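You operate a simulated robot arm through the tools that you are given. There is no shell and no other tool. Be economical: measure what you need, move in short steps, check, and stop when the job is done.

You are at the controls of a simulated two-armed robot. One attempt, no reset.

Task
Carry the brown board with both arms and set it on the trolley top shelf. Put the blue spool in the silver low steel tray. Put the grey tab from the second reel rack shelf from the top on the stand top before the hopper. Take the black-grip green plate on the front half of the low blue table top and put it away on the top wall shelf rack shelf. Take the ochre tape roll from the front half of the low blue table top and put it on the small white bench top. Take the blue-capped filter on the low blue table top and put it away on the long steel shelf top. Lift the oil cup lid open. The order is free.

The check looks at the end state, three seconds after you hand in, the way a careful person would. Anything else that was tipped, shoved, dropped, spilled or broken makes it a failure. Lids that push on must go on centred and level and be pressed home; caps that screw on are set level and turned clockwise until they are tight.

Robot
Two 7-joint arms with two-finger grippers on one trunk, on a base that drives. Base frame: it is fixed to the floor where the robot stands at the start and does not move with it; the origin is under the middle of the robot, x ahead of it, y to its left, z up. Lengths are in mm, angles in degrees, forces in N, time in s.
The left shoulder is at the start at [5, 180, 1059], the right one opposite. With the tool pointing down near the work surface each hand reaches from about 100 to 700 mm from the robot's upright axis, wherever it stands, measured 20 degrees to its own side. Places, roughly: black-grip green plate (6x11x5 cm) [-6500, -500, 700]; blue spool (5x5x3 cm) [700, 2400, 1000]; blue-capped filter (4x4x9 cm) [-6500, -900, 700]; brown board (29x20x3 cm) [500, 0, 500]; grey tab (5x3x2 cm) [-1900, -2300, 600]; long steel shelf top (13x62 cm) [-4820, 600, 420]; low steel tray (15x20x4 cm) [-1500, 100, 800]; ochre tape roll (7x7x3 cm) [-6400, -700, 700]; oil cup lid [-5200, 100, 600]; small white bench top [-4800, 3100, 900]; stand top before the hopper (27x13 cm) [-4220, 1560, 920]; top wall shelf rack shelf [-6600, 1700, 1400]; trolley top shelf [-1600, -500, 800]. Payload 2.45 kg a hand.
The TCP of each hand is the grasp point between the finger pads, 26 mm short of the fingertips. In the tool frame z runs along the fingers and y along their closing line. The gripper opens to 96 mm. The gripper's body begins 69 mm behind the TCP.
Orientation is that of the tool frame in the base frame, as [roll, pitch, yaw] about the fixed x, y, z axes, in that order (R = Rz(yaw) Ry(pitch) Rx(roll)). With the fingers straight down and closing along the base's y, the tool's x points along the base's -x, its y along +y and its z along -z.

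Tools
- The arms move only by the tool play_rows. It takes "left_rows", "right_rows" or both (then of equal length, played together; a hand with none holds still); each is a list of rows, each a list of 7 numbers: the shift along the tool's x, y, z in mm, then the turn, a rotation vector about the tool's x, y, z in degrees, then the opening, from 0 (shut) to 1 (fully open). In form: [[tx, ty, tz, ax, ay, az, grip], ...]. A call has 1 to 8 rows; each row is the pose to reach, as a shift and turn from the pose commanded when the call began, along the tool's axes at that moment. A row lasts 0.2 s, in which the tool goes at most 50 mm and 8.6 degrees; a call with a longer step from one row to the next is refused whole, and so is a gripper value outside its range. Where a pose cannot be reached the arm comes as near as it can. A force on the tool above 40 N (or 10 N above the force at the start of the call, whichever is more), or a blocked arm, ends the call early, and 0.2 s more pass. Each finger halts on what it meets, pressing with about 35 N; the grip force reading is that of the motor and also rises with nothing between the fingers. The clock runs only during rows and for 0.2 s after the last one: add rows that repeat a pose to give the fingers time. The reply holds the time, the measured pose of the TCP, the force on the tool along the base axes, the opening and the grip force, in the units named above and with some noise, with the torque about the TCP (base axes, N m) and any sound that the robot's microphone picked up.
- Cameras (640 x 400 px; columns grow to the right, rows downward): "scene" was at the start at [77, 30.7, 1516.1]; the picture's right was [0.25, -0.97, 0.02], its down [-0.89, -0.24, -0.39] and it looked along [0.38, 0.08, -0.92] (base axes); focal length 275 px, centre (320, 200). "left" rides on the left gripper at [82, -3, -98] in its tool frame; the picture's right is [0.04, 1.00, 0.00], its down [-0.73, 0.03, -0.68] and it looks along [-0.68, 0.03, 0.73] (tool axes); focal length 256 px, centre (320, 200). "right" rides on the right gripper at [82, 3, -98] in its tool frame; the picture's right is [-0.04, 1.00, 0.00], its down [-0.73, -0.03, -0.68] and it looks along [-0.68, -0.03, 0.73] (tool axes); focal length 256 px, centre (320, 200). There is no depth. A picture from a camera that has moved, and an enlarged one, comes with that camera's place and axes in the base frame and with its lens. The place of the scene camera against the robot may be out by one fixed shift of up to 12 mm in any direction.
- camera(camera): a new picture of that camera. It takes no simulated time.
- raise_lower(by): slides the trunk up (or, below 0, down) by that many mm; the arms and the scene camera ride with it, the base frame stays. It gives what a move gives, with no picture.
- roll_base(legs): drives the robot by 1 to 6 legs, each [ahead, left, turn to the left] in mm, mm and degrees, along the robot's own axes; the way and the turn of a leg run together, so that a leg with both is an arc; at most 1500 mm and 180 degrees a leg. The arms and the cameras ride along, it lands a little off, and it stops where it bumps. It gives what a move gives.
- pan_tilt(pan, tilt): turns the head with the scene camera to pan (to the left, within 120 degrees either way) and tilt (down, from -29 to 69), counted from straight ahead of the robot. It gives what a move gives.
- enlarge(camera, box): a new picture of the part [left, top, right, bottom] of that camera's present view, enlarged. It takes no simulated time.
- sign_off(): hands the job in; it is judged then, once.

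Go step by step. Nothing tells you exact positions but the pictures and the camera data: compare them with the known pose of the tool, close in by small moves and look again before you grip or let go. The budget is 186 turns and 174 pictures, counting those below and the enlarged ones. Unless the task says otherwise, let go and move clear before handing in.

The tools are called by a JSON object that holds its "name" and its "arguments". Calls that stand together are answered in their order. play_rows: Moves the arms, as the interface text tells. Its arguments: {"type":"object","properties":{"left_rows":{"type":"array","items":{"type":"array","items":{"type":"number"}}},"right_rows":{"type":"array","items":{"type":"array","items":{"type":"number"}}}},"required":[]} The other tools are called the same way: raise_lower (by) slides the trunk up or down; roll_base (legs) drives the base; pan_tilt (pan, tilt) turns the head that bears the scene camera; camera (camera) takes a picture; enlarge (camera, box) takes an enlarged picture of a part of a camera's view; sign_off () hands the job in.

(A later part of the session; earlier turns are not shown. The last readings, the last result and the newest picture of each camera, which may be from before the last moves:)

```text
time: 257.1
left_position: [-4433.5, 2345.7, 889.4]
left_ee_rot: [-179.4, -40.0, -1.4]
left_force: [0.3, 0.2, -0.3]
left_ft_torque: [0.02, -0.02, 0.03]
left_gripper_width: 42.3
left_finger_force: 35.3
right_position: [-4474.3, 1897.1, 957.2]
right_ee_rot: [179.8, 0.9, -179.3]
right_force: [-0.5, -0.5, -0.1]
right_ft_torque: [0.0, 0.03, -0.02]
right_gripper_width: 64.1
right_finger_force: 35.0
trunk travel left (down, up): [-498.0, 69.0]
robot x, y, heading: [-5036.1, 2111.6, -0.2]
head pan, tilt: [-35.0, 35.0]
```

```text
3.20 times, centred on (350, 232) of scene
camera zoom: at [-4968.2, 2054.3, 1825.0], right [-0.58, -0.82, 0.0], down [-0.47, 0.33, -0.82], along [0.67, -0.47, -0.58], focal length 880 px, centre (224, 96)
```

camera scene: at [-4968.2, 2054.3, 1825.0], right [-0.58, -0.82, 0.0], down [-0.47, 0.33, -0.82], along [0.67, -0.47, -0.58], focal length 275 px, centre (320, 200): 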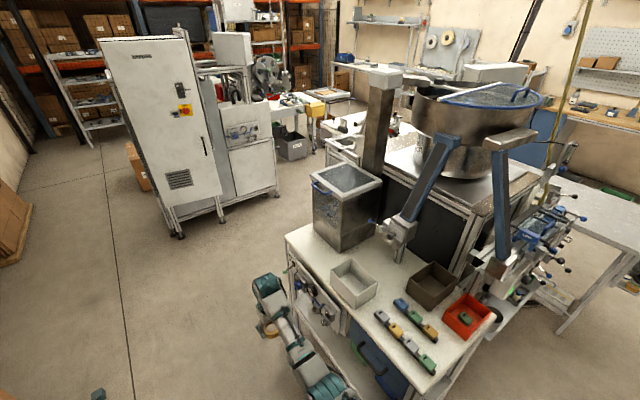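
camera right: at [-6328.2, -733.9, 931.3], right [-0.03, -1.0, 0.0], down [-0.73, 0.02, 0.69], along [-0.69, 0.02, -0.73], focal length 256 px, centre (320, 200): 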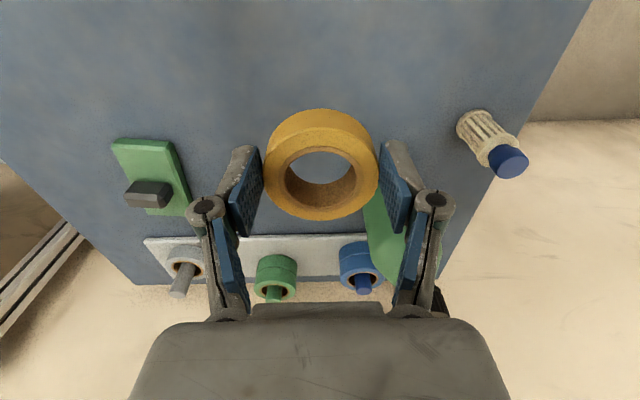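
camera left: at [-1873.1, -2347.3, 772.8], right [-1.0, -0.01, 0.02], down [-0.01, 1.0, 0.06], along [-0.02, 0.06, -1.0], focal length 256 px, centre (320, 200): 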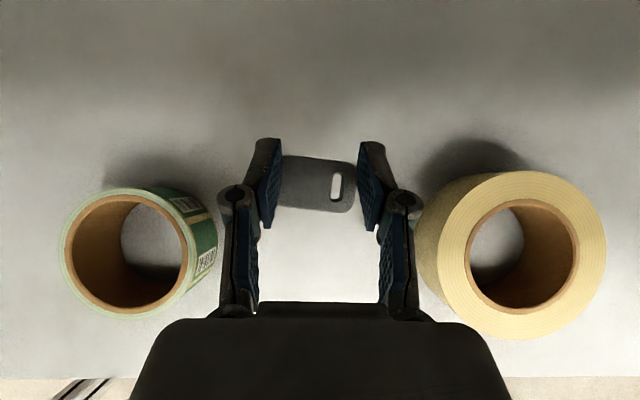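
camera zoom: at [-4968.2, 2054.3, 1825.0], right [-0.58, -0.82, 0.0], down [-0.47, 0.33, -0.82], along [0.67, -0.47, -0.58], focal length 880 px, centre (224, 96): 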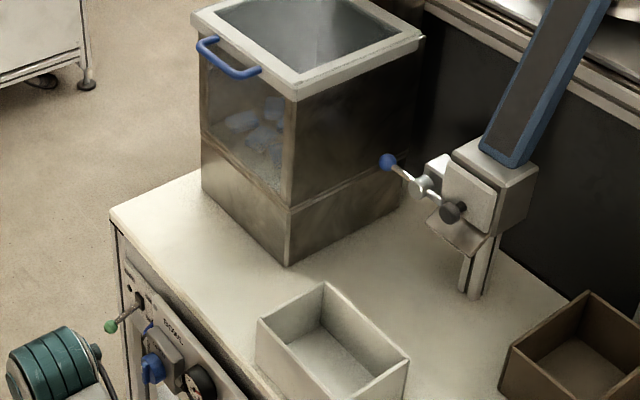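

Target strip centre is about (-4212, 1565). First I'll deliver the tape to the small white bench just north: turn to face it and look.

{"name": "roll_base", "arguments": {"legs": [[0, 0, 90]]}}

{"name": "raise_lower", "arguments": {"by": 50}}

{"name": "pan_tilt", "arguments": {"pan": -10, "tilt": 40}}

{"name": "camera", "arguments": {"camera": "scene"}}

```text
time: 261.3
left_position: [-5261.6, 2717.7, 891.0]
left_ee_rot: [-179.3, -39.9, 87.7]
left_force: [0.2, 0.1, -0.5]
left_ft_torque: [0.03, 0.01, -0.03]
left_gripper_width: 42.2
left_finger_force: 35.2
right_position: [-4813.4, 2668.9, 958.2]
right_ee_rot: [179.8, 1.1, -90.1]
right_force: [-0.9, 0.4, -0.9]
right_ft_torque: [0.0, -0.03, 0.0]
right_gripper_width: 64.0
right_finger_force: 35.5
trunk travel left (down, up): [-498.0, 69.0]
robot x, y, heading: [-5039.9, 2107.8, 89.1]
head pan, tilt: [-35.0, 35.0]
```

```text
time: 262.2
left_position: [-5262.2, 2714.7, 942.0]
left_ee_rot: [-179.5, -40.1, 87.8]
left_force: [0.2, -0.2, 0.0]
left_ft_torque: [0.0, -0.02, 0.01]
left_gripper_width: 42.0
left_finger_force: 35.0
right_position: [-4814.9, 2666.3, 1009.2]
right_ee_rot: [179.8, 1.2, -90.2]
right_force: [0.4, -0.6, -0.8]
right_ft_torque: [0.01, 0.03, -0.02]
right_gripper_width: 64.0
right_finger_force: 34.9
trunk travel left (down, up): [-548.0, 19.0]
robot x, y, heading: [-5034.6, 2110.2, 88.9]
head pan, tilt: [-35.0, 35.0]
```

```text
time: 263.1
left_position: [-5262.3, 2715.1, 941.9]
left_ee_rot: [-179.4, -40.1, 87.8]
left_force: [1.1, -1.6, 0.7]
left_ft_torque: [-0.02, 0.02, 0.01]
left_gripper_width: 42.1
left_finger_force: 34.5
right_position: [-4814.0, 2667.4, 1010.1]
right_ee_rot: [179.9, 1.2, -90.1]
right_force: [-0.3, -0.1, -0.3]
right_ft_torque: [0.0, 0.03, 0.0]
right_gripper_width: 64.0
right_finger_force: 34.9
trunk travel left (down, up): [-548.0, 19.0]
robot x, y, heading: [-5033.5, 2109.6, 88.9]
head pan, tilt: [-10.0, 40.0]
```

```text
59 pictures are left
camera scene: at [-5015.0, 2174.6, 1867.3], right [0.98, -0.19, 0.0], down [-0.12, -0.63, -0.76], along [0.15, 0.75, -0.65], focal length 275 px, centre (320, 200)
```

scene: 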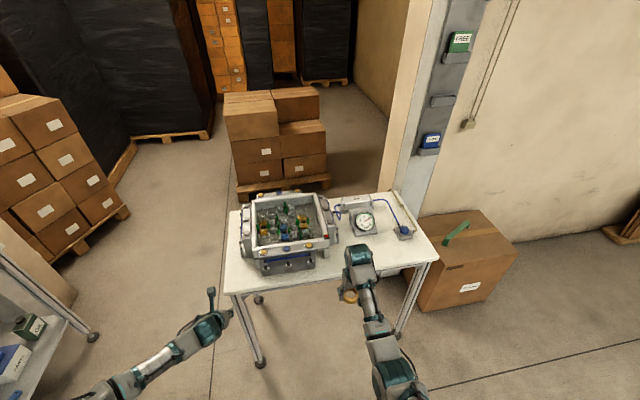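

The bench's free spot is about (-4600, 2895), in front of the gauge. I'll retract the left hand (it would otherwise hit the fixture), drive right and forward, and extend the right hand.

{"name": "play_rows", "arguments": {"left_rows": [[-18, 0, -23, 0, 0, 0, 0.3], [-36, 0, -46, 0, 0, 0, 0.3], [-54, 0, -69, 0, 0, 0, 0.3], [-72, 0, -92, 0, 0, 0, 0.3], [-90, 0, -115, 0, 0, 0, 0.3], [-108, 0, -138, 0, 0, 0, 0.3], [-127, 0, -160, 0, 0, 0, 0.3]]}}

{"name": "roll_base", "arguments": {"legs": [[0, -214, 0.8], [130, 0, 0]]}}

{"name": "play_rows", "arguments": {"right_rows": [[-25, 0, 5, 0, 0, 0, 0.4], [-50, 0, 10, 0, 0, 0, 0.4], [-75, 0, 20, 0, 0, 0, 0.4], [-100, 0, 30, 0, 0, 0, 0.4], [-100, 0, 30, 0, 0, 0, 0.4]]}}

{"name": "camera", "arguments": {"camera": "right"}}

{"name": "camera", "arguments": {"camera": "scene"}}

```text
time: 264.7
left_position: [-5268.9, 2512.3, 985.6]
left_ee_rot: [-179.2, -40.3, 87.8]
left_force: [-1.0, -1.2, -0.2]
left_ft_torque: [0.02, 0.03, 0.01]
left_gripper_width: 42.2
left_finger_force: 34.9
right_position: [-4815.3, 2665.2, 1010.3]
right_ee_rot: [179.9, 1.3, -90.0]
right_force: [1.0, 0.1, 0.1]
right_ft_torque: [0.03, 0.01, -0.01]
right_gripper_width: 64.2
right_finger_force: 34.8
trunk travel left (down, up): [-548.0, 19.0]
robot x, y, heading: [-5036.0, 2107.8, 89.1]
head pan, tilt: [-10.0, 40.0]
```

```text
time: 267.2
left_position: [-5079.2, 2633.7, 983.3]
left_ee_rot: [179.8, -40.2, 89.2]
left_force: [-2.2, 0.6, -0.7]
left_ft_torque: [0.01, -0.06, -0.04]
left_gripper_width: 42.0
left_finger_force: 35.1
right_position: [-4628.8, 2793.9, 1013.1]
right_ee_rot: [-179.5, 1.3, -89.1]
right_force: [-0.7, -0.2, 0.2]
right_ft_torque: [0.0, -0.1, 0.01]
right_gripper_width: 64.1
right_finger_force: 34.9
trunk travel left (down, up): [-548.0, 19.0]
robot x, y, heading: [-4828.7, 2238.3, 89.6]
head pan, tilt: [-10.0, 40.0]
```

```text
time: 268.4
left_position: [-5057.0, 2633.4, 989.7]
left_ee_rot: [-178.7, -40.3, 88.3]
left_force: [0.6, 0.7, 1.7]
left_ft_torque: [-0.02, 0.04, 0.03]
left_gripper_width: 42.5
left_finger_force: 35.3
right_position: [-4607.9, 2897.9, 982.1]
right_ee_rot: [179.3, 1.3, -89.2]
right_force: [0.8, -1.3, -0.5]
right_ft_torque: [-0.05, 0.03, -0.01]
right_gripper_width: 64.3
right_finger_force: 34.6
trunk travel left (down, up): [-548.0, 19.0]
robot x, y, heading: [-4824.8, 2234.9, 89.9]
head pan, tilt: [-10.0, 40.0]
```

```text
58 pictures are left
camera right: at [-4608.9, 2813.6, 1076.8], right [-1.0, 0.03, 0.01], down [0.03, 0.72, 0.7], along [0.01, 0.7, -0.72], focal length 256 px, centre (320, 200)
```

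right: 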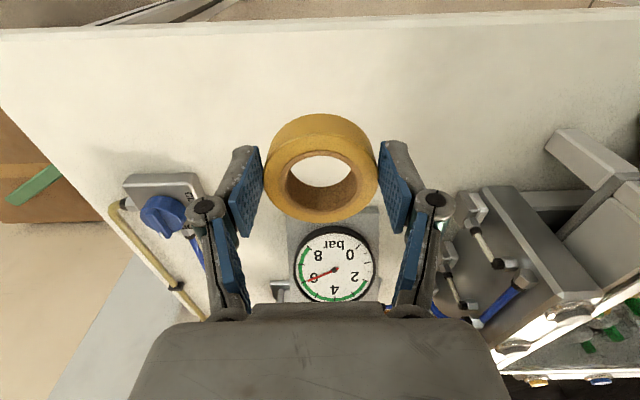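

```text
57 pictures are left
camera scene: at [-4806.8, 2299.3, 1867.3], right [0.98, -0.18, 0.0], down [-0.11, -0.64, -0.76], along [0.14, 0.75, -0.65], focal length 275 px, centre (320, 200)
```

scene: 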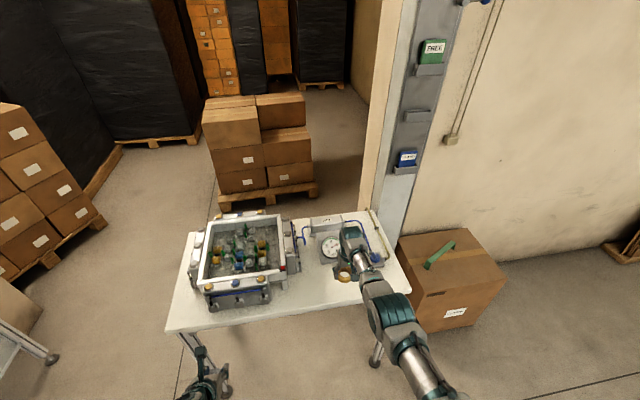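

The tape is above the free spot with clearance to the gauge. I'll lower until contact.

{"name": "play_rows", "arguments": {"right_rows": [[0, 0, 15, 0, 0, 0, 0.4], [0, 0, 28, 0, 0, 0, 0.4], [0, 0, 36, 0, 0, 0, 0.4], [0, 0, 41, 0, 0, 0, 0.4], [0, 0, 45, 0, 0, 0, 0.4], [0, 0, 48, 0, 0, 0, 0.4], [0, 0, 51, 0, 0, 0, 0.4], [0, 0, 54, 0, 0, 0, 0.4]]}}

{"name": "camera", "arguments": {"camera": "right"}}

```text
time: 270.2
left_position: [-5065.8, 2634.1, 986.0]
left_ee_rot: [-179.1, -40.3, 88.6]
left_force: [0.0, -0.5, 0.2]
left_ft_torque: [-0.02, -0.02, -0.02]
left_gripper_width: 41.8
left_finger_force: 35.4
right_position: [-4615.0, 2882.6, 936.2]
right_ee_rot: [179.6, 1.3, -89.2]
right_force: [0.0, 0.1, -0.1]
right_ft_torque: [-0.01, -0.01, 0.01]
right_gripper_width: 64.2
right_finger_force: 34.7
right hand out of reach, approached as far as the arm can: row 1, 2, 3, 4, 5, 6, 7, 8
trunk travel left (down, up): [-548.0, 19.0]
robot x, y, heading: [-4832.0, 2233.1, 89.8]
head pan, tilt: [-10.0, 40.0]
```

```text
56 pictures are left
camera right: at [-4618.5, 2799.3, 1031.1], right [-1.0, 0.02, 0.01], down [0.02, 0.72, 0.69], along [0.01, 0.69, -0.72], focal length 256 px, centre (320, 200)
```

right: 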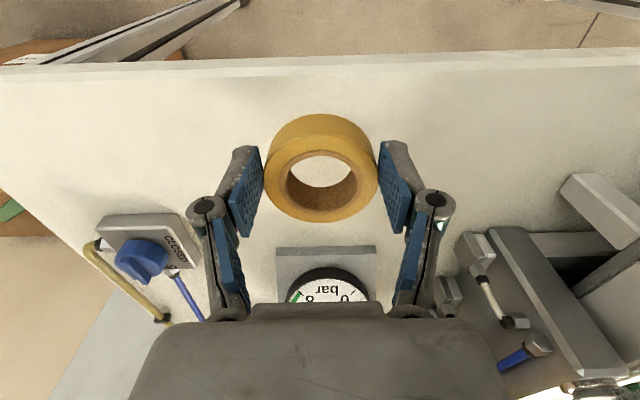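

The arm is at its reach limit and drifted back to the bench edge. I'll drive forward 38 mm and lower with the trunk.

{"name": "roll_base", "arguments": {"legs": [[38, 0, 0]]}}

{"name": "raise_lower", "arguments": {"by": -25}}

{"name": "camera", "arguments": {"camera": "right"}}

```text
time: 271.1
left_position: [-5069.9, 2664.9, 988.7]
left_ee_rot: [-179.2, -40.6, 88.7]
left_force: [-0.2, -0.4, -0.6]
left_ft_torque: [0.04, 0.04, 0.0]
left_gripper_width: 42.1
left_finger_force: 35.4
right_position: [-4620.8, 2916.4, 942.0]
right_ee_rot: [179.8, 1.7, -88.9]
right_force: [-0.2, -1.0, 1.2]
right_ft_torque: [0.05, -0.02, 0.02]
right_gripper_width: 64.1
right_finger_force: 35.1
trunk travel left (down, up): [-548.0, 19.0]
robot x, y, heading: [-4829.6, 2276.8, 89.6]
head pan, tilt: [-10.0, 40.0]
```

```text
time: 271.8
left_position: [-5067.3, 2668.6, 963.4]
left_ee_rot: [-178.8, -40.4, 88.5]
left_force: [0.7, 0.2, 0.6]
left_ft_torque: [0.0, 0.0, 0.02]
left_gripper_width: 41.8
left_finger_force: 35.0
right_position: [-4617.5, 2922.0, 913.7]
right_ee_rot: [179.5, 1.6, -89.0]
right_force: [0.0, 0.2, -0.1]
right_ft_torque: [-0.01, -0.03, -0.01]
right_gripper_width: 63.8
right_finger_force: 34.7
trunk travel left (down, up): [-523.0, 44.0]
robot x, y, heading: [-4832.7, 2273.8, 89.7]
head pan, tilt: [-10.0, 40.0]
```

```text
55 pictures are left
camera right: at [-4619.2, 2837.3, 1008.0], right [-1.0, 0.02, 0.01], down [0.02, 0.72, 0.7], along [0.01, 0.7, -0.72], focal length 256 px, centre (320, 200)
```

right: 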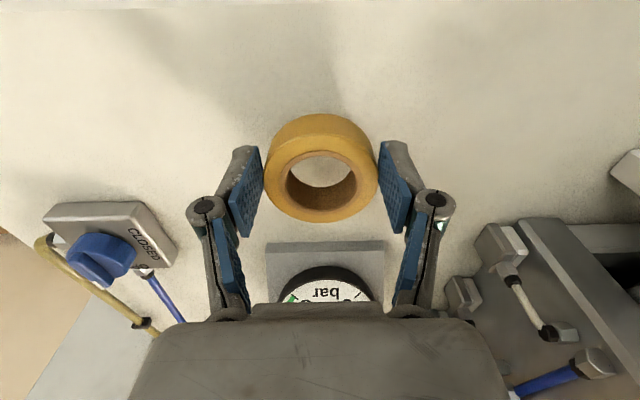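

Bench top is probably near z≈845. I'll keep lowering by trunk in small steps.

{"name": "raise_lower", "arguments": {"by": -25}}

{"name": "raise_lower", "arguments": {"by": -12}}

{"name": "camera", "arguments": {"camera": "right"}}

```text
time: 272.5
left_position: [-5062.5, 2668.2, 939.1]
left_ee_rot: [-178.7, -40.4, 88.3]
left_force: [1.1, 0.6, -0.2]
left_ft_torque: [-0.01, -0.02, 0.0]
left_gripper_width: 41.9
left_finger_force: 34.1
right_position: [-4613.5, 2922.0, 890.0]
right_ee_rot: [179.4, 1.7, -89.1]
right_force: [0.3, 2.2, 20.4]
right_ft_torque: [0.37, -0.12, 0.05]
right_gripper_width: 64.6
right_finger_force: 35.3
trunk travel left (down, up): [-498.0, 69.0]
robot x, y, heading: [-4830.4, 2272.8, 90.1]
head pan, tilt: [-10.0, 40.0]
```

```text
time: 273.0
left_position: [-5062.3, 2666.2, 929.1]
left_ee_rot: [-178.8, -40.4, 88.4]
left_force: [-0.9, -0.3, 0.5]
left_ft_torque: [-0.04, 0.0, -0.01]
left_gripper_width: 42.2
left_finger_force: 34.5
right_position: [-4613.1, 2922.1, 882.1]
right_ee_rot: [179.6, 1.7, -89.2]
right_force: [-1.7, -8.9, 16.6]
right_ft_torque: [-0.43, -0.61, -0.38]
right_gripper_width: 64.1
right_finger_force: 35.1
trunk travel left (down, up): [-488.0, 78.0]
robot x, y, heading: [-4827.7, 2270.5, 89.9]
head pan, tilt: [-10.0, 40.0]
stopped: the force on the tool passed its limit at 43 N (the readings are from after the stop); the commanded pose is now the measured one
```

```text
54 pictures are left
camera right: at [-4615.4, 2837.1, 977.1], right [-1.0, 0.02, 0.01], down [0.02, 0.71, 0.7], along [0.01, 0.7, -0.71], focal length 256 px, centre (320, 200)
```

right: 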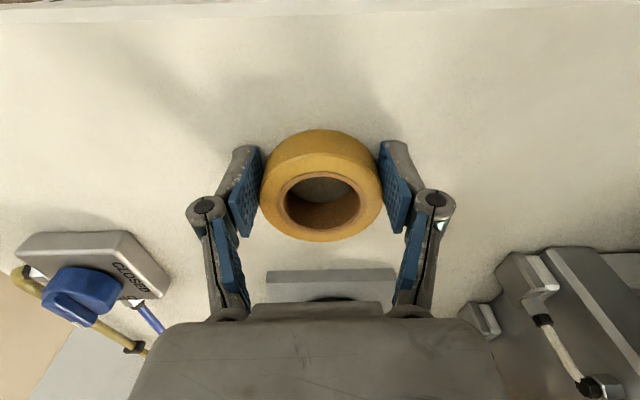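

The tape rests on the bench. I'll open the right hand and lift it away.

{"name": "play_rows", "arguments": {"right_rows": [[0, 0, -2, 0, 0, 0, 0.7], [0, 0, -3, 0, 0, 0, 0.85], [0, 0, -4, 0, 0, 0, 1], [0, 0, -4, 0, 0, 0, 1], [0, 0, -30, 0, 0, 0, 1], [0, 0, -65, 0, 0, 0, 1], [0, 0, -100, 0, 0, 0, 1]]}}

{"name": "camera", "arguments": {"camera": "right"}}

```text
time: 274.6
left_position: [-5063.1, 2667.5, 929.8]
left_ee_rot: [-178.7, -40.3, 88.4]
left_force: [-0.8, -0.2, -0.8]
left_ft_torque: [0.01, 0.01, 0.01]
left_gripper_width: 42.3
left_finger_force: 34.8
right_position: [-4612.6, 2950.9, 976.0]
right_ee_rot: [179.6, 1.7, -89.1]
right_force: [-0.1, -0.7, -0.3]
right_ft_torque: [0.03, -0.01, 0.02]
right_gripper_width: 95.8
right_finger_force: 0.1
right hand out of reach, approached as far as the arm can: row 5, 6, 7
trunk travel left (down, up): [-488.0, 78.0]
robot x, y, heading: [-4829.8, 2274.9, 89.8]
head pan, tilt: [-10.0, 40.0]
```

```text
53 pictures are left
camera right: at [-4614.4, 2866.9, 1071.2], right [-1.0, 0.02, 0.01], down [0.02, 0.72, 0.7], along [0.01, 0.7, -0.72], focal length 256 px, centre (320, 200)
```

right: 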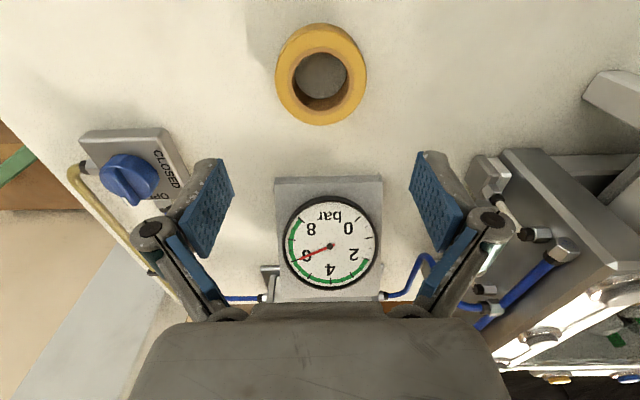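

The tape stands on the bench, gauge untouched. Now the tab: I'll raise the trunk, draw the right hand back, back off and turn to face the stand.

{"name": "raise_lower", "arguments": {"by": 70}}

{"name": "play_rows", "arguments": {"right_rows": [[45, 0, 0, 0, 0, 0, 1], [90, 0, 0, 0, 0, 0, 1], [135, 0, 0, 0, 0, 0, 1], [180, 0, 0, 0, 0, 0, 0.8], [225, 0, 0, 0, 0, 0, 0.6], [270, 0, 0, 0, 0, 0, 0.5], [300, 0, 0, 0, 0, 0, 0.5]]}}

{"name": "roll_base", "arguments": {"legs": [[-120, 0, 0], [0, 0, -180], [0, 380, 0]]}}

{"name": "pan_tilt", "arguments": {"pan": 15, "tilt": 45}}

{"name": "camera", "arguments": {"camera": "scene"}}

{"name": "camera", "arguments": {"camera": "left"}}

```text
time: 275.6
left_position: [-5062.8, 2668.8, 998.9]
left_ee_rot: [-178.7, -40.3, 88.4]
left_force: [0.9, -0.9, -0.1]
left_ft_torque: [0.01, 0.01, -0.02]
left_gripper_width: 42.0
left_finger_force: 34.6
right_position: [-4612.5, 2950.1, 1043.2]
right_ee_rot: [179.5, 1.5, -89.1]
right_force: [-0.5, -0.1, 0.0]
right_ft_torque: [0.02, -0.02, 0.0]
right_gripper_width: 96.1
right_finger_force: 0.2
trunk travel left (down, up): [-558.0, 8.0]
robot x, y, heading: [-4830.0, 2274.2, 90.0]
head pan, tilt: [-10.0, 40.0]
```

```text
time: 277.2
left_position: [-5063.5, 2669.0, 1000.4]
left_ee_rot: [-178.7, -40.4, 88.3]
left_force: [-0.4, 1.0, -0.4]
left_ft_torque: [-0.02, 0.01, 0.01]
left_gripper_width: 42.0
left_finger_force: 34.9
right_position: [-4611.2, 2921.7, 946.2]
right_ee_rot: [179.5, 1.5, -89.1]
right_force: [0.1, 0.0, 1.1]
right_ft_torque: [-0.04, 0.01, 0.02]
right_gripper_width: 48.0
right_finger_force: 0.0
right hand out of reach, approached as far as the arm can: row 1, 2, 3, 4, 5, 6, 7
trunk travel left (down, up): [-558.0, 8.0]
robot x, y, heading: [-4830.6, 2277.4, 89.9]
head pan, tilt: [-10.0, 40.0]
```

```text
time: 283.4
left_position: [-4382.9, 2100.8, 1001.8]
left_ee_rot: [-178.7, -40.6, -40.0]
left_force: [0.7, -0.1, -0.4]
left_ft_torque: [-0.02, -0.02, 0.0]
left_gripper_width: 42.4
left_finger_force: 35.2
right_position: [-4439.2, 1581.3, 966.2]
right_ee_rot: [178.6, 5.1, 143.0]
right_force: [-0.2, 1.0, -0.7]
right_ft_torque: [-0.05, -0.01, -0.04]
right_gripper_width: 48.2
right_finger_force: 0.2
trunk travel left (down, up): [-558.0, 8.0]
robot x, y, heading: [-4832.4, 2159.3, -38.3]
head pan, tilt: [-10.0, 40.0]
stopped in leg 2: the force on the tool passed its limit at 60 N (the readings are from after the stop); the commanded pose is now the measured one
```

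```text
time: 284.3
left_position: [-4380.8, 2099.7, 1001.8]
left_ee_rot: [-178.7, -40.5, -40.0]
left_force: [-0.3, -0.4, -0.7]
left_ft_torque: [0.0, -0.04, 0.01]
left_gripper_width: 42.3
left_finger_force: 35.1
right_position: [-4438.3, 1581.1, 965.6]
right_ee_rot: [178.7, 5.1, 143.0]
right_force: [-0.5, 0.3, -0.6]
right_ft_torque: [-0.01, 0.0, 0.0]
right_gripper_width: 48.0
right_finger_force: 0.1
trunk travel left (down, up): [-558.0, 8.0]
robot x, y, heading: [-4829.5, 2154.9, -38.4]
head pan, tilt: [15.0, 45.0]
```

```text
52 pictures are left
camera scene: at [-4756.5, 2129.0, 1870.3], right [-0.4, -0.92, 0.0], down [-0.65, 0.28, -0.7], along [0.65, -0.28, -0.71], focal length 275 px, centre (320, 200)
```

scene: 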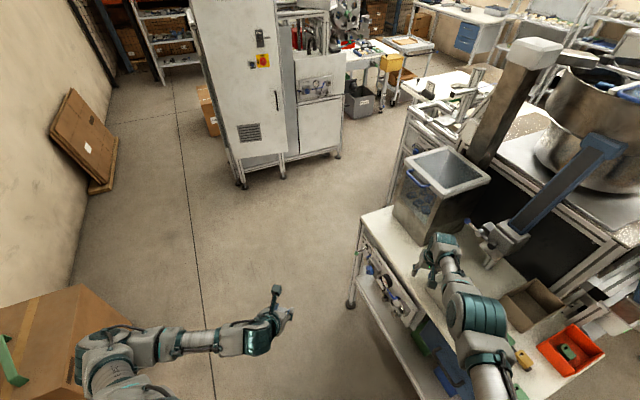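

```text
51 pictures are left
camera left: at [-4382.4, 2102.6, 1129.5], right [-0.61, -0.79, 0.01], down [-0.79, 0.61, 0.04], along [-0.04, 0.02, -1.0], focal length 256 px, centre (320, 200)
```

left: 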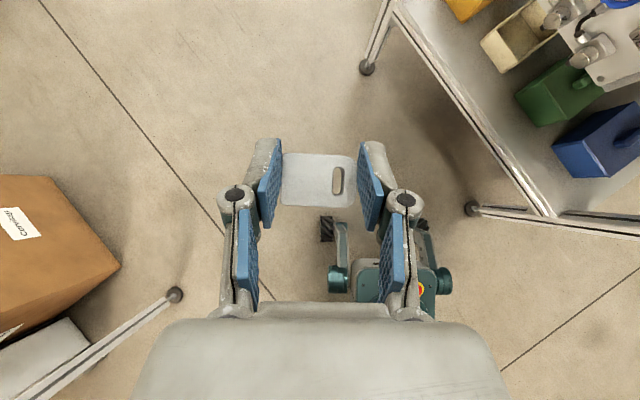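

The right hand hadn't retracted and touched something on the stand during the turn. I'll look with the right camera right away.

{"name": "camera", "arguments": {"camera": "right"}}

{"name": "enlarge", "arguments": {"camera": "scene", "box": [340, 150, 620, 325]}}

```text
50 pictures are left
camera right: at [-4510.2, 1635.5, 1055.1], right [0.63, 0.77, 0.03], down [0.51, -0.44, 0.74], along [0.59, -0.46, -0.67], focal length 256 px, centre (320, 200)
```

right: 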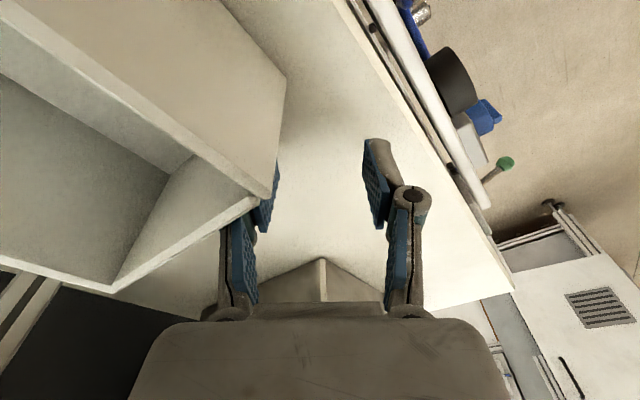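

```text
2.29 times, centred on (480, 238) of scene
camera zoom: at [-4756.5, 2129.0, 1870.3], right [-0.4, -0.92, 0.0], down [-0.65, 0.28, -0.7], along [0.65, -0.28, -0.71], focal length 628 px, centre (-46, 114)
```

zoom: 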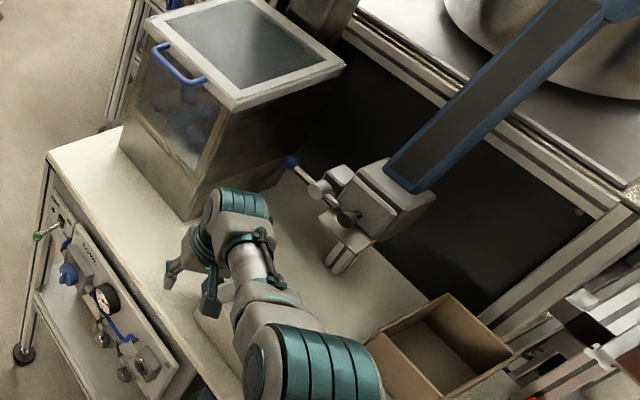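

The white bin is still standing upright; the fingers just touch its corner. I'll reverse the turn the way it came.

{"name": "roll_base", "arguments": {"legs": [[0, 0, 60]]}}

{"name": "pan_tilt", "arguments": {"pan": -65, "tilt": 40}}

{"name": "camera", "arguments": {"camera": "scene"}}

```text
time: 287.3
left_position: [-4558.5, 2518.2, 1001.7]
left_ee_rot: [-178.7, -40.6, 20.2]
left_force: [-0.1, -0.4, -1.3]
left_ft_torque: [-0.01, 0.02, -0.01]
left_gripper_width: 42.1
left_finger_force: 35.0
right_position: [-4134.2, 2210.9, 965.4]
right_ee_rot: [178.6, 5.2, -156.7]
right_force: [-0.6, -1.0, -0.4]
right_ft_torque: [0.0, -0.01, 0.05]
right_gripper_width: 48.0
right_finger_force: 0.0
trunk travel left (down, up): [-558.0, 8.0]
robot x, y, heading: [-4831.3, 2156.3, 22.1]
head pan, tilt: [15.0, 45.0]
```

```text
time: 288.9
left_position: [-4562.0, 2515.8, 1003.6]
left_ee_rot: [-178.6, -40.7, 20.2]
left_force: [0.3, 0.1, -0.3]
left_ft_torque: [-0.01, -0.02, 0.02]
left_gripper_width: 42.4
left_finger_force: 35.1
right_position: [-4127.8, 2214.0, 973.7]
right_ee_rot: [178.7, 6.7, -156.7]
right_force: [-1.0, -0.1, -0.2]
right_ft_torque: [0.01, -0.01, -0.03]
right_gripper_width: 47.9
right_finger_force: 0.0
trunk travel left (down, up): [-558.0, 8.0]
robot x, y, heading: [-4830.3, 2157.2, 21.7]
head pan, tilt: [-65.0, 40.0]
```

```text
48 pictures are left
camera scene: at [-4774.4, 2089.4, 1877.9], right [-0.68, -0.73, 0.0], down [-0.47, 0.44, -0.77], along [0.56, -0.52, -0.64], focal length 275 px, centre (320, 200)
```

scene: 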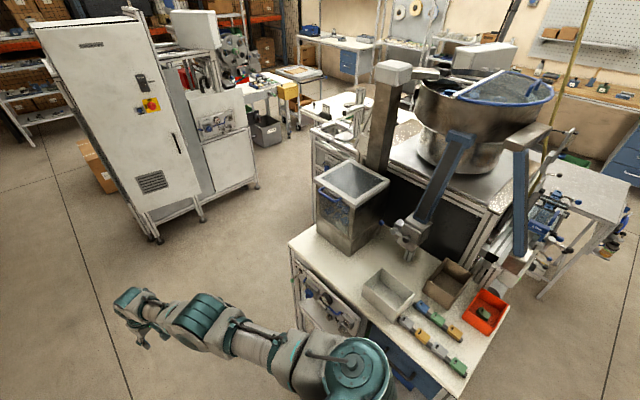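

The white bin was shoved by several centimetres. I'll enlarge to compare with its earlier position so I can restore it.

{"name": "enlarge", "arguments": {"camera": "scene", "box": [270, 180, 530, 342]}}

```text
2.46 times, centred on (400, 261) of scene
camera zoom: at [-4774.4, 2089.4, 1877.9], right [-0.68, -0.73, 0.0], down [-0.47, 0.44, -0.77], along [0.56, -0.52, -0.64], focal length 677 px, centre (123, 50)
```

zoom: 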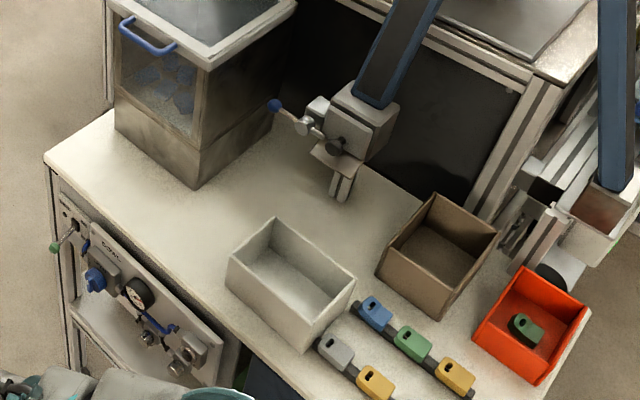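

Comparing views: the bin moved about 76 mm in -x and 30 mm in -y; stand top is z≈860. I'll restore it later with the right hand. First I'll actually retract the right hand (lower and back) in the open and verify it.

{"name": "play_rows", "arguments": {"right_rows": [[40, 0, 12, 0, 0, 0, 0.5], [80, 0, 24, 0, 0, 0, 0.5], [120, 0, 36, 0, 0, 0, 0.5], [160, 0, 48, 0, 2, 0, 0.5], [200, 0, 60, 0, 4, 0, 0.5], [240, 0, 72, 0, 6, 0, 0.5], [280, 0, 84, 0, 7, 0, 0.5], [320, 0, 95, 0, 7, 0, 0.5]]}}

```text
time: 290.6
left_position: [-4561.6, 2515.7, 1003.8]
left_ee_rot: [-178.6, -40.8, 20.3]
left_force: [-0.2, 1.0, -0.2]
left_ft_torque: [-0.01, -0.02, -0.04]
left_gripper_width: 42.1
left_finger_force: 34.6
right_position: [-4298.8, 2137.8, 719.1]
right_ee_rot: [178.6, -1.5, -156.5]
right_force: [0.3, 0.4, 0.4]
right_ft_torque: [0.02, 0.02, 0.0]
right_gripper_width: 47.9
right_finger_force: 0.0
right hand out of reach, approached as far as the arm can: row 1, 2, 3, 4, 5, 6, 7, 8
trunk travel left (down, up): [-558.0, 8.0]
robot x, y, heading: [-4833.4, 2154.2, 21.8]
head pan, tilt: [-65.0, 40.0]
```

The right arm is stretched nearly straight and slides around its reach limit. I'll try bending it by pulling back while pitching the hand under.

{"name": "play_rows", "arguments": {"right_rows": [[30, -15, 0, 0, 5, 0, 0.5], [60, -30, 0, 0, 10, 0, 0.5], [90, -45, 0, 0, 15, 0, 0.5], [120, -60, 0, 0, 18, 0, 0.5], [160, -60, 0, 0, 18, 0, 0.5], [200, -60, 0, 0, 18, 0, 0.5], [240, -60, 0, 0, 18, 0, 0.5], [270, -60, 0, 0, 18, 0, 0.5]]}}

{"name": "pan_tilt", "arguments": {"pan": -20, "tilt": 65}}

{"name": "camera", "arguments": {"camera": "scene"}}

```text
time: 292.4
left_position: [-4561.8, 2515.5, 1003.7]
left_ee_rot: [-178.6, -40.8, 20.3]
left_force: [-0.8, 1.0, 0.1]
left_ft_torque: [0.03, -0.01, -0.01]
left_gripper_width: 42.2
left_finger_force: 34.9
right_position: [-4459.3, 2000.8, 627.4]
right_ee_rot: [178.5, -19.7, -156.2]
right_force: [0.3, 0.1, 1.4]
right_ft_torque: [-0.01, 0.0, 0.02]
right_gripper_width: 48.0
right_finger_force: 0.2
right hand out of reach, approached as far as the arm can: row 1, 2, 3, 4, 5, 6, 7, 8
trunk travel left (down, up): [-558.0, 8.0]
robot x, y, heading: [-4832.8, 2159.3, 21.9]
head pan, tilt: [-65.0, 40.0]
```

```text
time: 293.6
left_position: [-4562.4, 2515.8, 1003.3]
left_ee_rot: [-178.6, -40.7, 20.3]
left_force: [0.1, 0.1, -0.2]
left_ft_torque: [0.0, 0.0, 0.01]
left_gripper_width: 42.2
left_finger_force: 35.4
right_position: [-4459.6, 1999.9, 627.2]
right_ee_rot: [178.5, -19.7, -156.1]
right_force: [0.1, -0.5, 0.4]
right_ft_torque: [0.0, -0.01, -0.01]
right_gripper_width: 48.3
right_finger_force: 0.1
trunk travel left (down, up): [-558.0, 8.0]
robot x, y, heading: [-4830.7, 2159.1, 21.7]
head pan, tilt: [-20.0, 65.0]
```

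```text
46 pictures are left
camera scene: at [-4777.8, 2147.9, 1845.5], right [0.03, -1.0, 0.0], down [-0.91, -0.03, -0.42], along [0.42, 0.01, -0.91], focal length 275 px, centre (320, 200)
```

scene: 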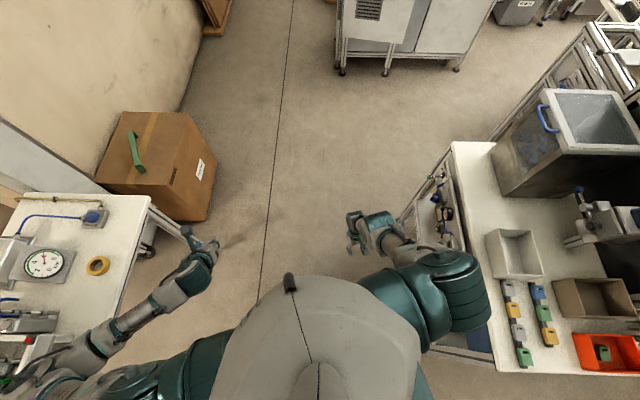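

The right arm now hangs low and close, out of the way. I'll turn to face the stand and bring the left hand with the tab in front of the hopper.

{"name": "roll_base", "arguments": {"legs": [[0, 0, -111.7], [0, 448, 0], [140, 0, 0]]}}

{"name": "camera", "arguments": {"camera": "left"}}

{"name": "camera", "arguments": {"camera": "scene"}}

```text
time: 301.9
left_position: [-4124.1, 1675.8, 1006.0]
left_ee_rot: [-178.4, -40.9, -89.5]
left_force: [0.3, -0.4, 0.9]
left_ft_torque: [0.03, 0.02, -0.01]
left_gripper_width: 42.2
left_finger_force: 35.0
right_position: [-4640.9, 1779.4, 620.0]
right_ee_rot: [177.9, -22.1, 94.5]
right_force: [0.3, -0.3, -0.2]
right_ft_torque: [-0.02, 0.02, 0.01]
right_gripper_width: 48.3
right_finger_force: 0.0
trunk travel left (down, up): [-558.0, 8.0]
robot x, y, heading: [-4368.1, 2043.2, -87.9]
head pan, tilt: [-20.0, 65.0]
stopped in leg 3: the robot was blocked; the commanded pose is now the measured one
```

```text
45 pictures are left
camera left: at [-4123.1, 1677.5, 1134.0], right [-1.0, -0.06, 0.0], down [-0.06, 1.0, 0.03], along [-0.01, 0.03, -1.0], focal length 256 px, centre (320, 200)
```

left: 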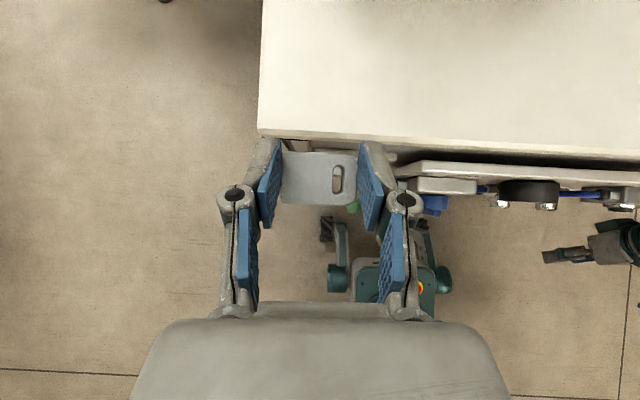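

```text
44 pictures are left
camera scene: at [-4378.1, 1996.4, 1845.5], right [-0.95, 0.3, 0.0], down [0.27, 0.86, -0.42], along [-0.13, -0.4, -0.91], focal length 275 px, centre (320, 200)
```

scene: 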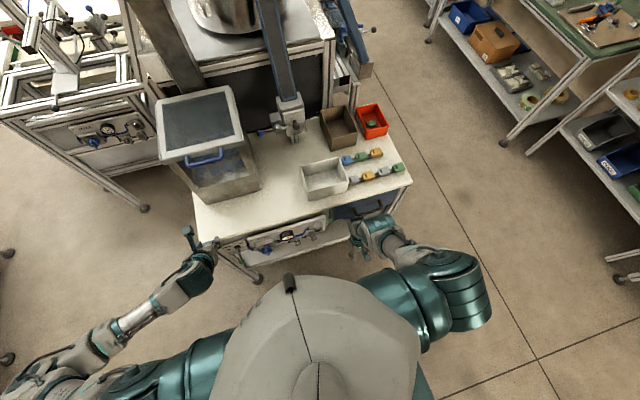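

The base stopped, probably as the right wrist met the stand's front. I'll back off 40 mm and reach with the left arm instead.

{"name": "roll_base", "arguments": {"legs": [[-40, 0, 0]]}}

{"name": "play_rows", "arguments": {"left_rows": [[20, 5, 26, 0, 0, 0, 0.3], [40, 10, 52, 0, 0, 0, 0.3], [60, 15, 78, 0, 0, 0, 0.3], [80, 20, 104, 0, 0, 0, 0.3], [100, 23, 130, 0, 0, 0, 0.3], [118, 26, 155, 0, 0, 0, 0.3], [118, 26, 155, 0, 0, 0, 0.3]]}}

{"name": "camera", "arguments": {"camera": "left"}}

```text
time: 302.8
left_position: [-4123.9, 1708.6, 1003.7]
left_ee_rot: [-178.5, -40.8, -89.2]
left_force: [0.1, -0.4, 0.5]
left_ft_torque: [0.03, -0.01, 0.01]
left_gripper_width: 42.0
left_finger_force: 35.0
right_position: [-4640.5, 1815.3, 617.2]
right_ee_rot: [177.9, -22.5, 94.7]
right_force: [1.1, -0.2, -1.0]
right_ft_torque: [0.01, 0.02, -0.01]
right_gripper_width: 47.8
right_finger_force: 0.0
trunk travel left (down, up): [-558.0, 8.0]
robot x, y, heading: [-4368.7, 2083.7, -87.8]
head pan, tilt: [-20.0, 65.0]
```

```text
time: 304.4
left_position: [-4143.2, 1523.6, 967.0]
left_ee_rot: [-178.3, -41.2, -89.5]
left_force: [-1.2, 0.8, -0.5]
left_ft_torque: [-0.04, 0.0, -0.01]
left_gripper_width: 42.1
left_finger_force: 34.6
right_position: [-4641.4, 1812.4, 618.4]
right_ee_rot: [178.0, -21.3, 94.6]
right_force: [0.3, 1.4, 0.9]
right_ft_torque: [0.01, 0.03, 0.01]
right_gripper_width: 48.1
right_finger_force: 0.1
trunk travel left (down, up): [-558.0, 8.0]
robot x, y, heading: [-4370.5, 2081.8, -87.7]
head pan, tilt: [-20.0, 65.0]
```

```text
43 pictures are left
camera left: at [-4142.5, 1527.2, 1095.1], right [-1.0, -0.06, 0.0], down [-0.06, 1.0, 0.03], along [-0.01, 0.03, -1.0], focal length 256 px, centre (320, 200)
```

left: 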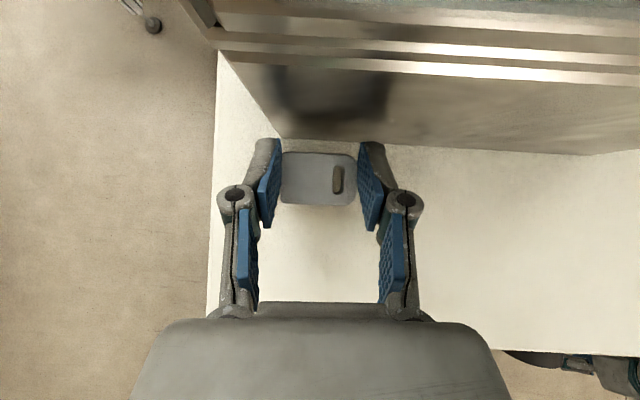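

The tab is over the free strip before the hopper. I'll lower it, shifting 25 mm toward the strip's middle, until contact.

{"name": "play_rows", "arguments": {"left_rows": [[-18, 0, 9, 0, 0, 0, 0.3], [-36, 0, 18, 0, 0, 0, 0.3], [-48, 0, 26, 0, 0, 0, 0.3], [-56, 0, 31, 0, 0, 0, 0.3], [-60, 0, 34, 0, 0, 0, 0.3], [-63, 0, 37, 0, 0, 0, 0.3], [-66, 0, 40, 0, 0, 0, 0.3], [-69, 0, 43, 0, 0, 0, 0.3]]}}

{"name": "camera", "arguments": {"camera": "left"}}

```text
time: 304.9
left_position: [-4144.3, 1531.9, 946.3]
left_ee_rot: [-178.8, -42.5, -89.2]
left_force: [-0.2, 4.4, 9.2]
left_ft_torque: [0.2, 0.03, 0.0]
left_gripper_width: 42.5
left_finger_force: 34.7
right_position: [-4640.8, 1812.2, 619.9]
right_ee_rot: [178.0, -21.0, 94.6]
right_force: [-0.7, 0.2, -0.1]
right_ft_torque: [-0.01, 0.0, 0.02]
right_gripper_width: 48.1
right_finger_force: 0.1
trunk travel left (down, up): [-558.0, 8.0]
robot x, y, heading: [-4367.0, 2083.7, -87.4]
head pan, tilt: [-20.0, 65.0]
stopped in row 2 (left hand): the force on the tool passed its limit at 47 N (the readings are from after the stop); the commanded pose is now the measured one
```

```text
42 pictures are left
camera left: at [-4142.6, 1538.5, 1074.7], right [-1.0, -0.06, 0.01], down [-0.06, 1.0, 0.0], along [-0.01, 0.0, -1.0], focal length 256 px, centre (320, 200)
```

left: 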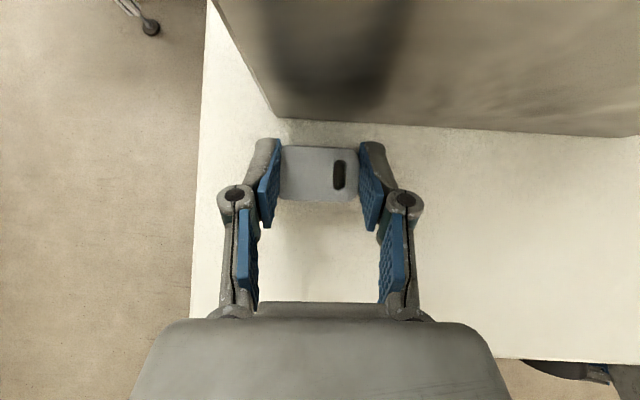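

Contact at TCP z≈946 — consistent with the stand top near 910. The tab sits inside the strip. I'll release and retreat.

{"name": "play_rows", "arguments": {"left_rows": [[0, 0, -0.5, 0, 0, 0, 0.45], [0, 0, -1, 0, 0, 0, 0.6], [0, 0, -1, 0, 0, 0, 0.65], [5, 0, -25, 0, 0, 0, 0.65], [10, 0, -60, 0, 0, 0, 0.65], [15, 0, -100, 0, 0, 0, 0.65]]}}

{"name": "camera", "arguments": {"camera": "left"}}

```text
time: 306.4
left_position: [-4145.8, 1587.4, 1031.6]
left_ee_rot: [-178.7, -42.4, -89.1]
left_force: [0.8, 0.1, -0.2]
left_ft_torque: [0.0, 0.01, 0.0]
left_gripper_width: 62.1
left_finger_force: 0.0
right_position: [-4641.5, 1809.0, 618.8]
right_ee_rot: [178.1, -20.8, 94.7]
right_force: [1.0, -0.5, -0.3]
right_ft_torque: [-0.03, 0.04, 0.03]
right_gripper_width: 48.1
right_finger_force: 0.0
trunk travel left (down, up): [-558.0, 8.0]
robot x, y, heading: [-4367.0, 2082.2, -87.9]
head pan, tilt: [-20.0, 65.0]
```

```text
41 pictures are left
camera left: at [-4144.5, 1593.3, 1159.0], right [-1.0, -0.06, 0.01], down [-0.06, 1.0, 0.01], along [-0.01, 0.01, -1.0], focal length 256 px, centre (320, 200)
```

left: 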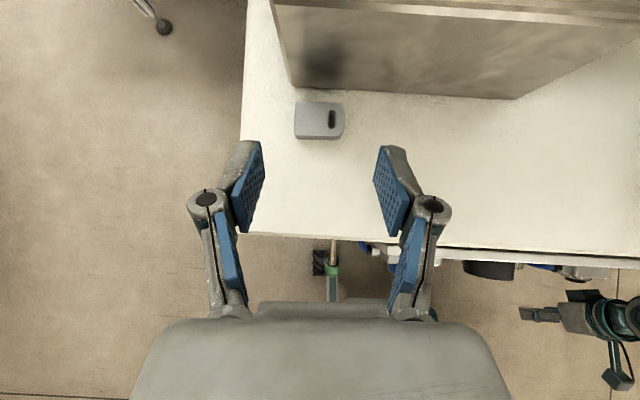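

The tab lies flat before the hopper. Now I'll restore the white bin: I'll strafe right so the left hand is above it and look down.

{"name": "roll_base", "arguments": {"legs": [[0, -300, -2]]}}

{"name": "camera", "arguments": {"camera": "left"}}

```text
time: 308.4
left_position: [-4450.6, 1571.3, 1029.5]
left_ee_rot: [-179.2, -42.4, -90.6]
left_force: [1.0, 0.7, 0.6]
left_ft_torque: [0.03, 0.03, -0.01]
left_gripper_width: 62.6
left_finger_force: 0.1
right_position: [-4943.3, 1803.1, 621.5]
right_ee_rot: [178.5, -20.3, 92.6]
right_force: [1.3, -0.2, -0.9]
right_ft_torque: [-0.02, 0.02, 0.03]
right_gripper_width: 48.0
right_finger_force: 0.0
trunk travel left (down, up): [-558.0, 8.0]
robot x, y, heading: [-4664.3, 2078.6, -89.7]
head pan, tilt: [-20.0, 65.0]
```

```text
40 pictures are left
camera left: at [-4448.8, 1577.9, 1156.5], right [-1.0, -0.03, 0.02], down [-0.03, 1.0, 0.01], along [-0.02, 0.01, -1.0], focal length 256 px, centre (320, 200)
```

left: 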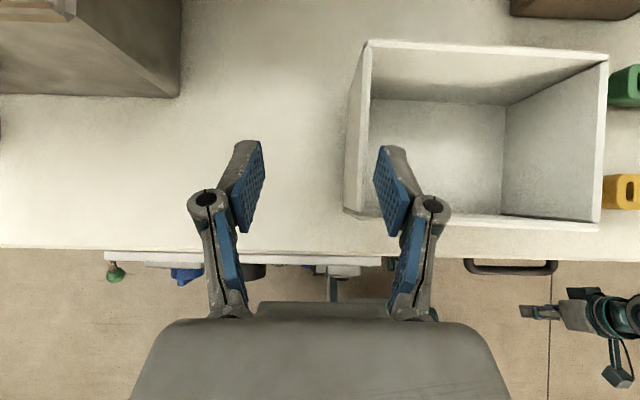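

Clear view of the bin. I need to move it back about +62 mm in x and +27 mm in y. I'll straddle its east wall with the fingers.

{"name": "play_rows", "arguments": {"left_rows": [[0, 16, 0, 0, 0, 0, 0.65], [0, 31, 0, 0, 0, 0, 0.65], [-6, 31, 14, 0, 0, 0, 0.65], [-12, 31, 28, 0, 0, 0, 0.65], [-17, 31, 38, 0, 0, 0, 0.65], [-17, 31, 38, 0, 0, 0, 0.65]]}}

{"name": "camera", "arguments": {"camera": "left"}}

```text
time: 309.8
left_position: [-4489.3, 1562.3, 992.7]
left_ee_rot: [-178.7, -42.5, -91.0]
left_force: [5.5, 2.4, 10.0]
left_ft_torque: [0.04, 0.53, -0.23]
left_gripper_width: 59.5
left_finger_force: 0.1
right_position: [-4948.2, 1806.0, 621.7]
right_ee_rot: [178.1, -20.0, 92.6]
right_force: [0.0, 1.1, -0.5]
right_ft_torque: [0.0, -0.04, 0.01]
right_gripper_width: 48.0
right_finger_force: 0.0
trunk travel left (down, up): [-558.0, 8.0]
robot x, y, heading: [-4671.4, 2077.7, -89.3]
head pan, tilt: [-20.0, 65.0]
```

```text
39 pictures are left
camera left: at [-4488.4, 1567.8, 1119.5], right [-1.0, -0.03, 0.01], down [-0.03, 1.0, 0.0], along [-0.01, 0.0, -1.0], focal length 256 px, centre (320, 200)
```

left: 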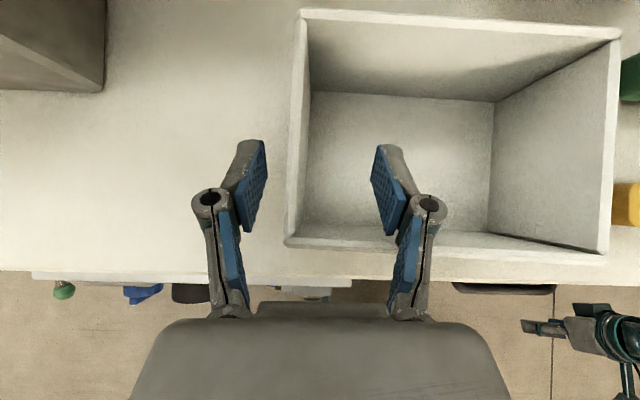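

The wall is between the fingers but off-centre by about 10 mm. I'll centre, ease up slightly, and pinch the wall.

{"name": "play_rows", "arguments": {"left_rows": [[4, -5, -2, 0, 0, 0, 0.65], [11, -10, 4, 0, 0, 0, 0.65], [11, -10, 4, 0, 0, 0, 0.45], [11, -10, 4, 0, 0, 0, 0.25], [11, -10, 4, 0, 0, 0, 0.05], [11, -10, 4, 0, 0, 0, 0.0]]}}

{"name": "camera", "arguments": {"camera": "left"}}

```text
time: 311.2
left_position: [-4474.2, 1552.0, 995.0]
left_ee_rot: [-179.3, -42.4, -90.8]
left_force: [-0.4, 0.4, 0.2]
left_ft_torque: [-0.05, 0.11, -0.03]
left_gripper_width: 5.7
left_finger_force: 33.2
right_position: [-4942.8, 1799.6, 621.6]
right_ee_rot: [178.5, -19.5, 92.6]
right_force: [0.2, 0.3, -0.1]
right_ft_torque: [0.0, 0.0, 0.0]
right_gripper_width: 48.2
right_finger_force: 0.0
trunk travel left (down, up): [-558.0, 8.0]
robot x, y, heading: [-4670.3, 2076.8, -89.6]
head pan, tilt: [-20.0, 65.0]
```

```text
38 pictures are left
camera left: at [-4472.4, 1556.5, 1122.4], right [-1.0, -0.03, 0.02], down [-0.02, 1.0, 0.01], along [-0.02, 0.01, -1.0], focal length 256 px, centre (320, 200)
```

left: 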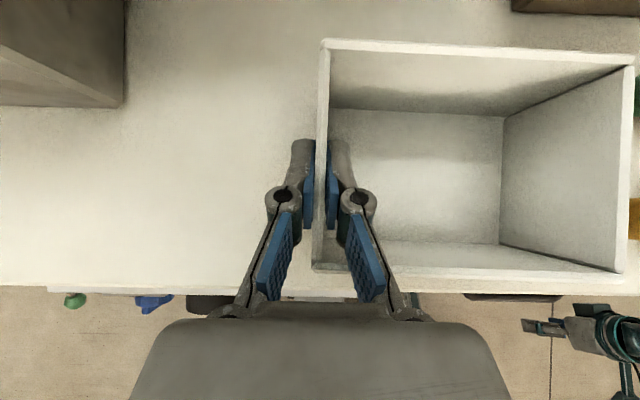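

The wall is held. I'll drag the bin gently back by +62 mm x and +25 mm y.

{"name": "play_rows", "arguments": {"left_rows": [[0, -12, 0, 0, 0, 0, 0], [0, -25, 0, 0, 0, 0, 0], [0, -38, 0, 0, 0, 0, 0], [0, -50, 0, 0, 0, 0, 0], [0, -62, 0, 0, 0, 0, 0], [-9, -62, -8, 0, 0, 0, 0], [-18, -62, -16, 0, 0, 0, 0], [-18, -62, -16, 0, 0, 0, 0]]}}

{"name": "camera", "arguments": {"camera": "left"}}

```text
time: 313.0
left_position: [-4413.7, 1574.9, 996.1]
left_ee_rot: [-178.9, -42.5, -90.9]
left_force: [-0.1, -0.1, -0.2]
left_ft_torque: [-0.06, 0.01, 0.01]
left_gripper_width: 5.8
left_finger_force: 32.6
right_position: [-4944.5, 1799.2, 620.5]
right_ee_rot: [178.5, -19.5, 92.6]
right_force: [-0.3, 0.5, 0.1]
right_ft_torque: [0.02, -0.02, 0.01]
right_gripper_width: 48.1
right_finger_force: 0.0
trunk travel left (down, up): [-558.0, 8.0]
robot x, y, heading: [-4666.1, 2076.1, -89.7]
head pan, tilt: [-20.0, 65.0]
```

```text
37 pictures are left
camera left: at [-4413.2, 1580.5, 1123.7], right [-1.0, -0.03, 0.01], down [-0.03, 1.0, 0.01], along [-0.01, 0.0, -1.0], focal length 256 px, centre (320, 200)
```

left: 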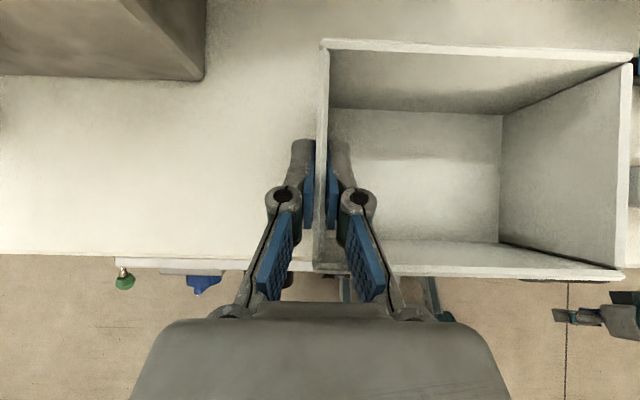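

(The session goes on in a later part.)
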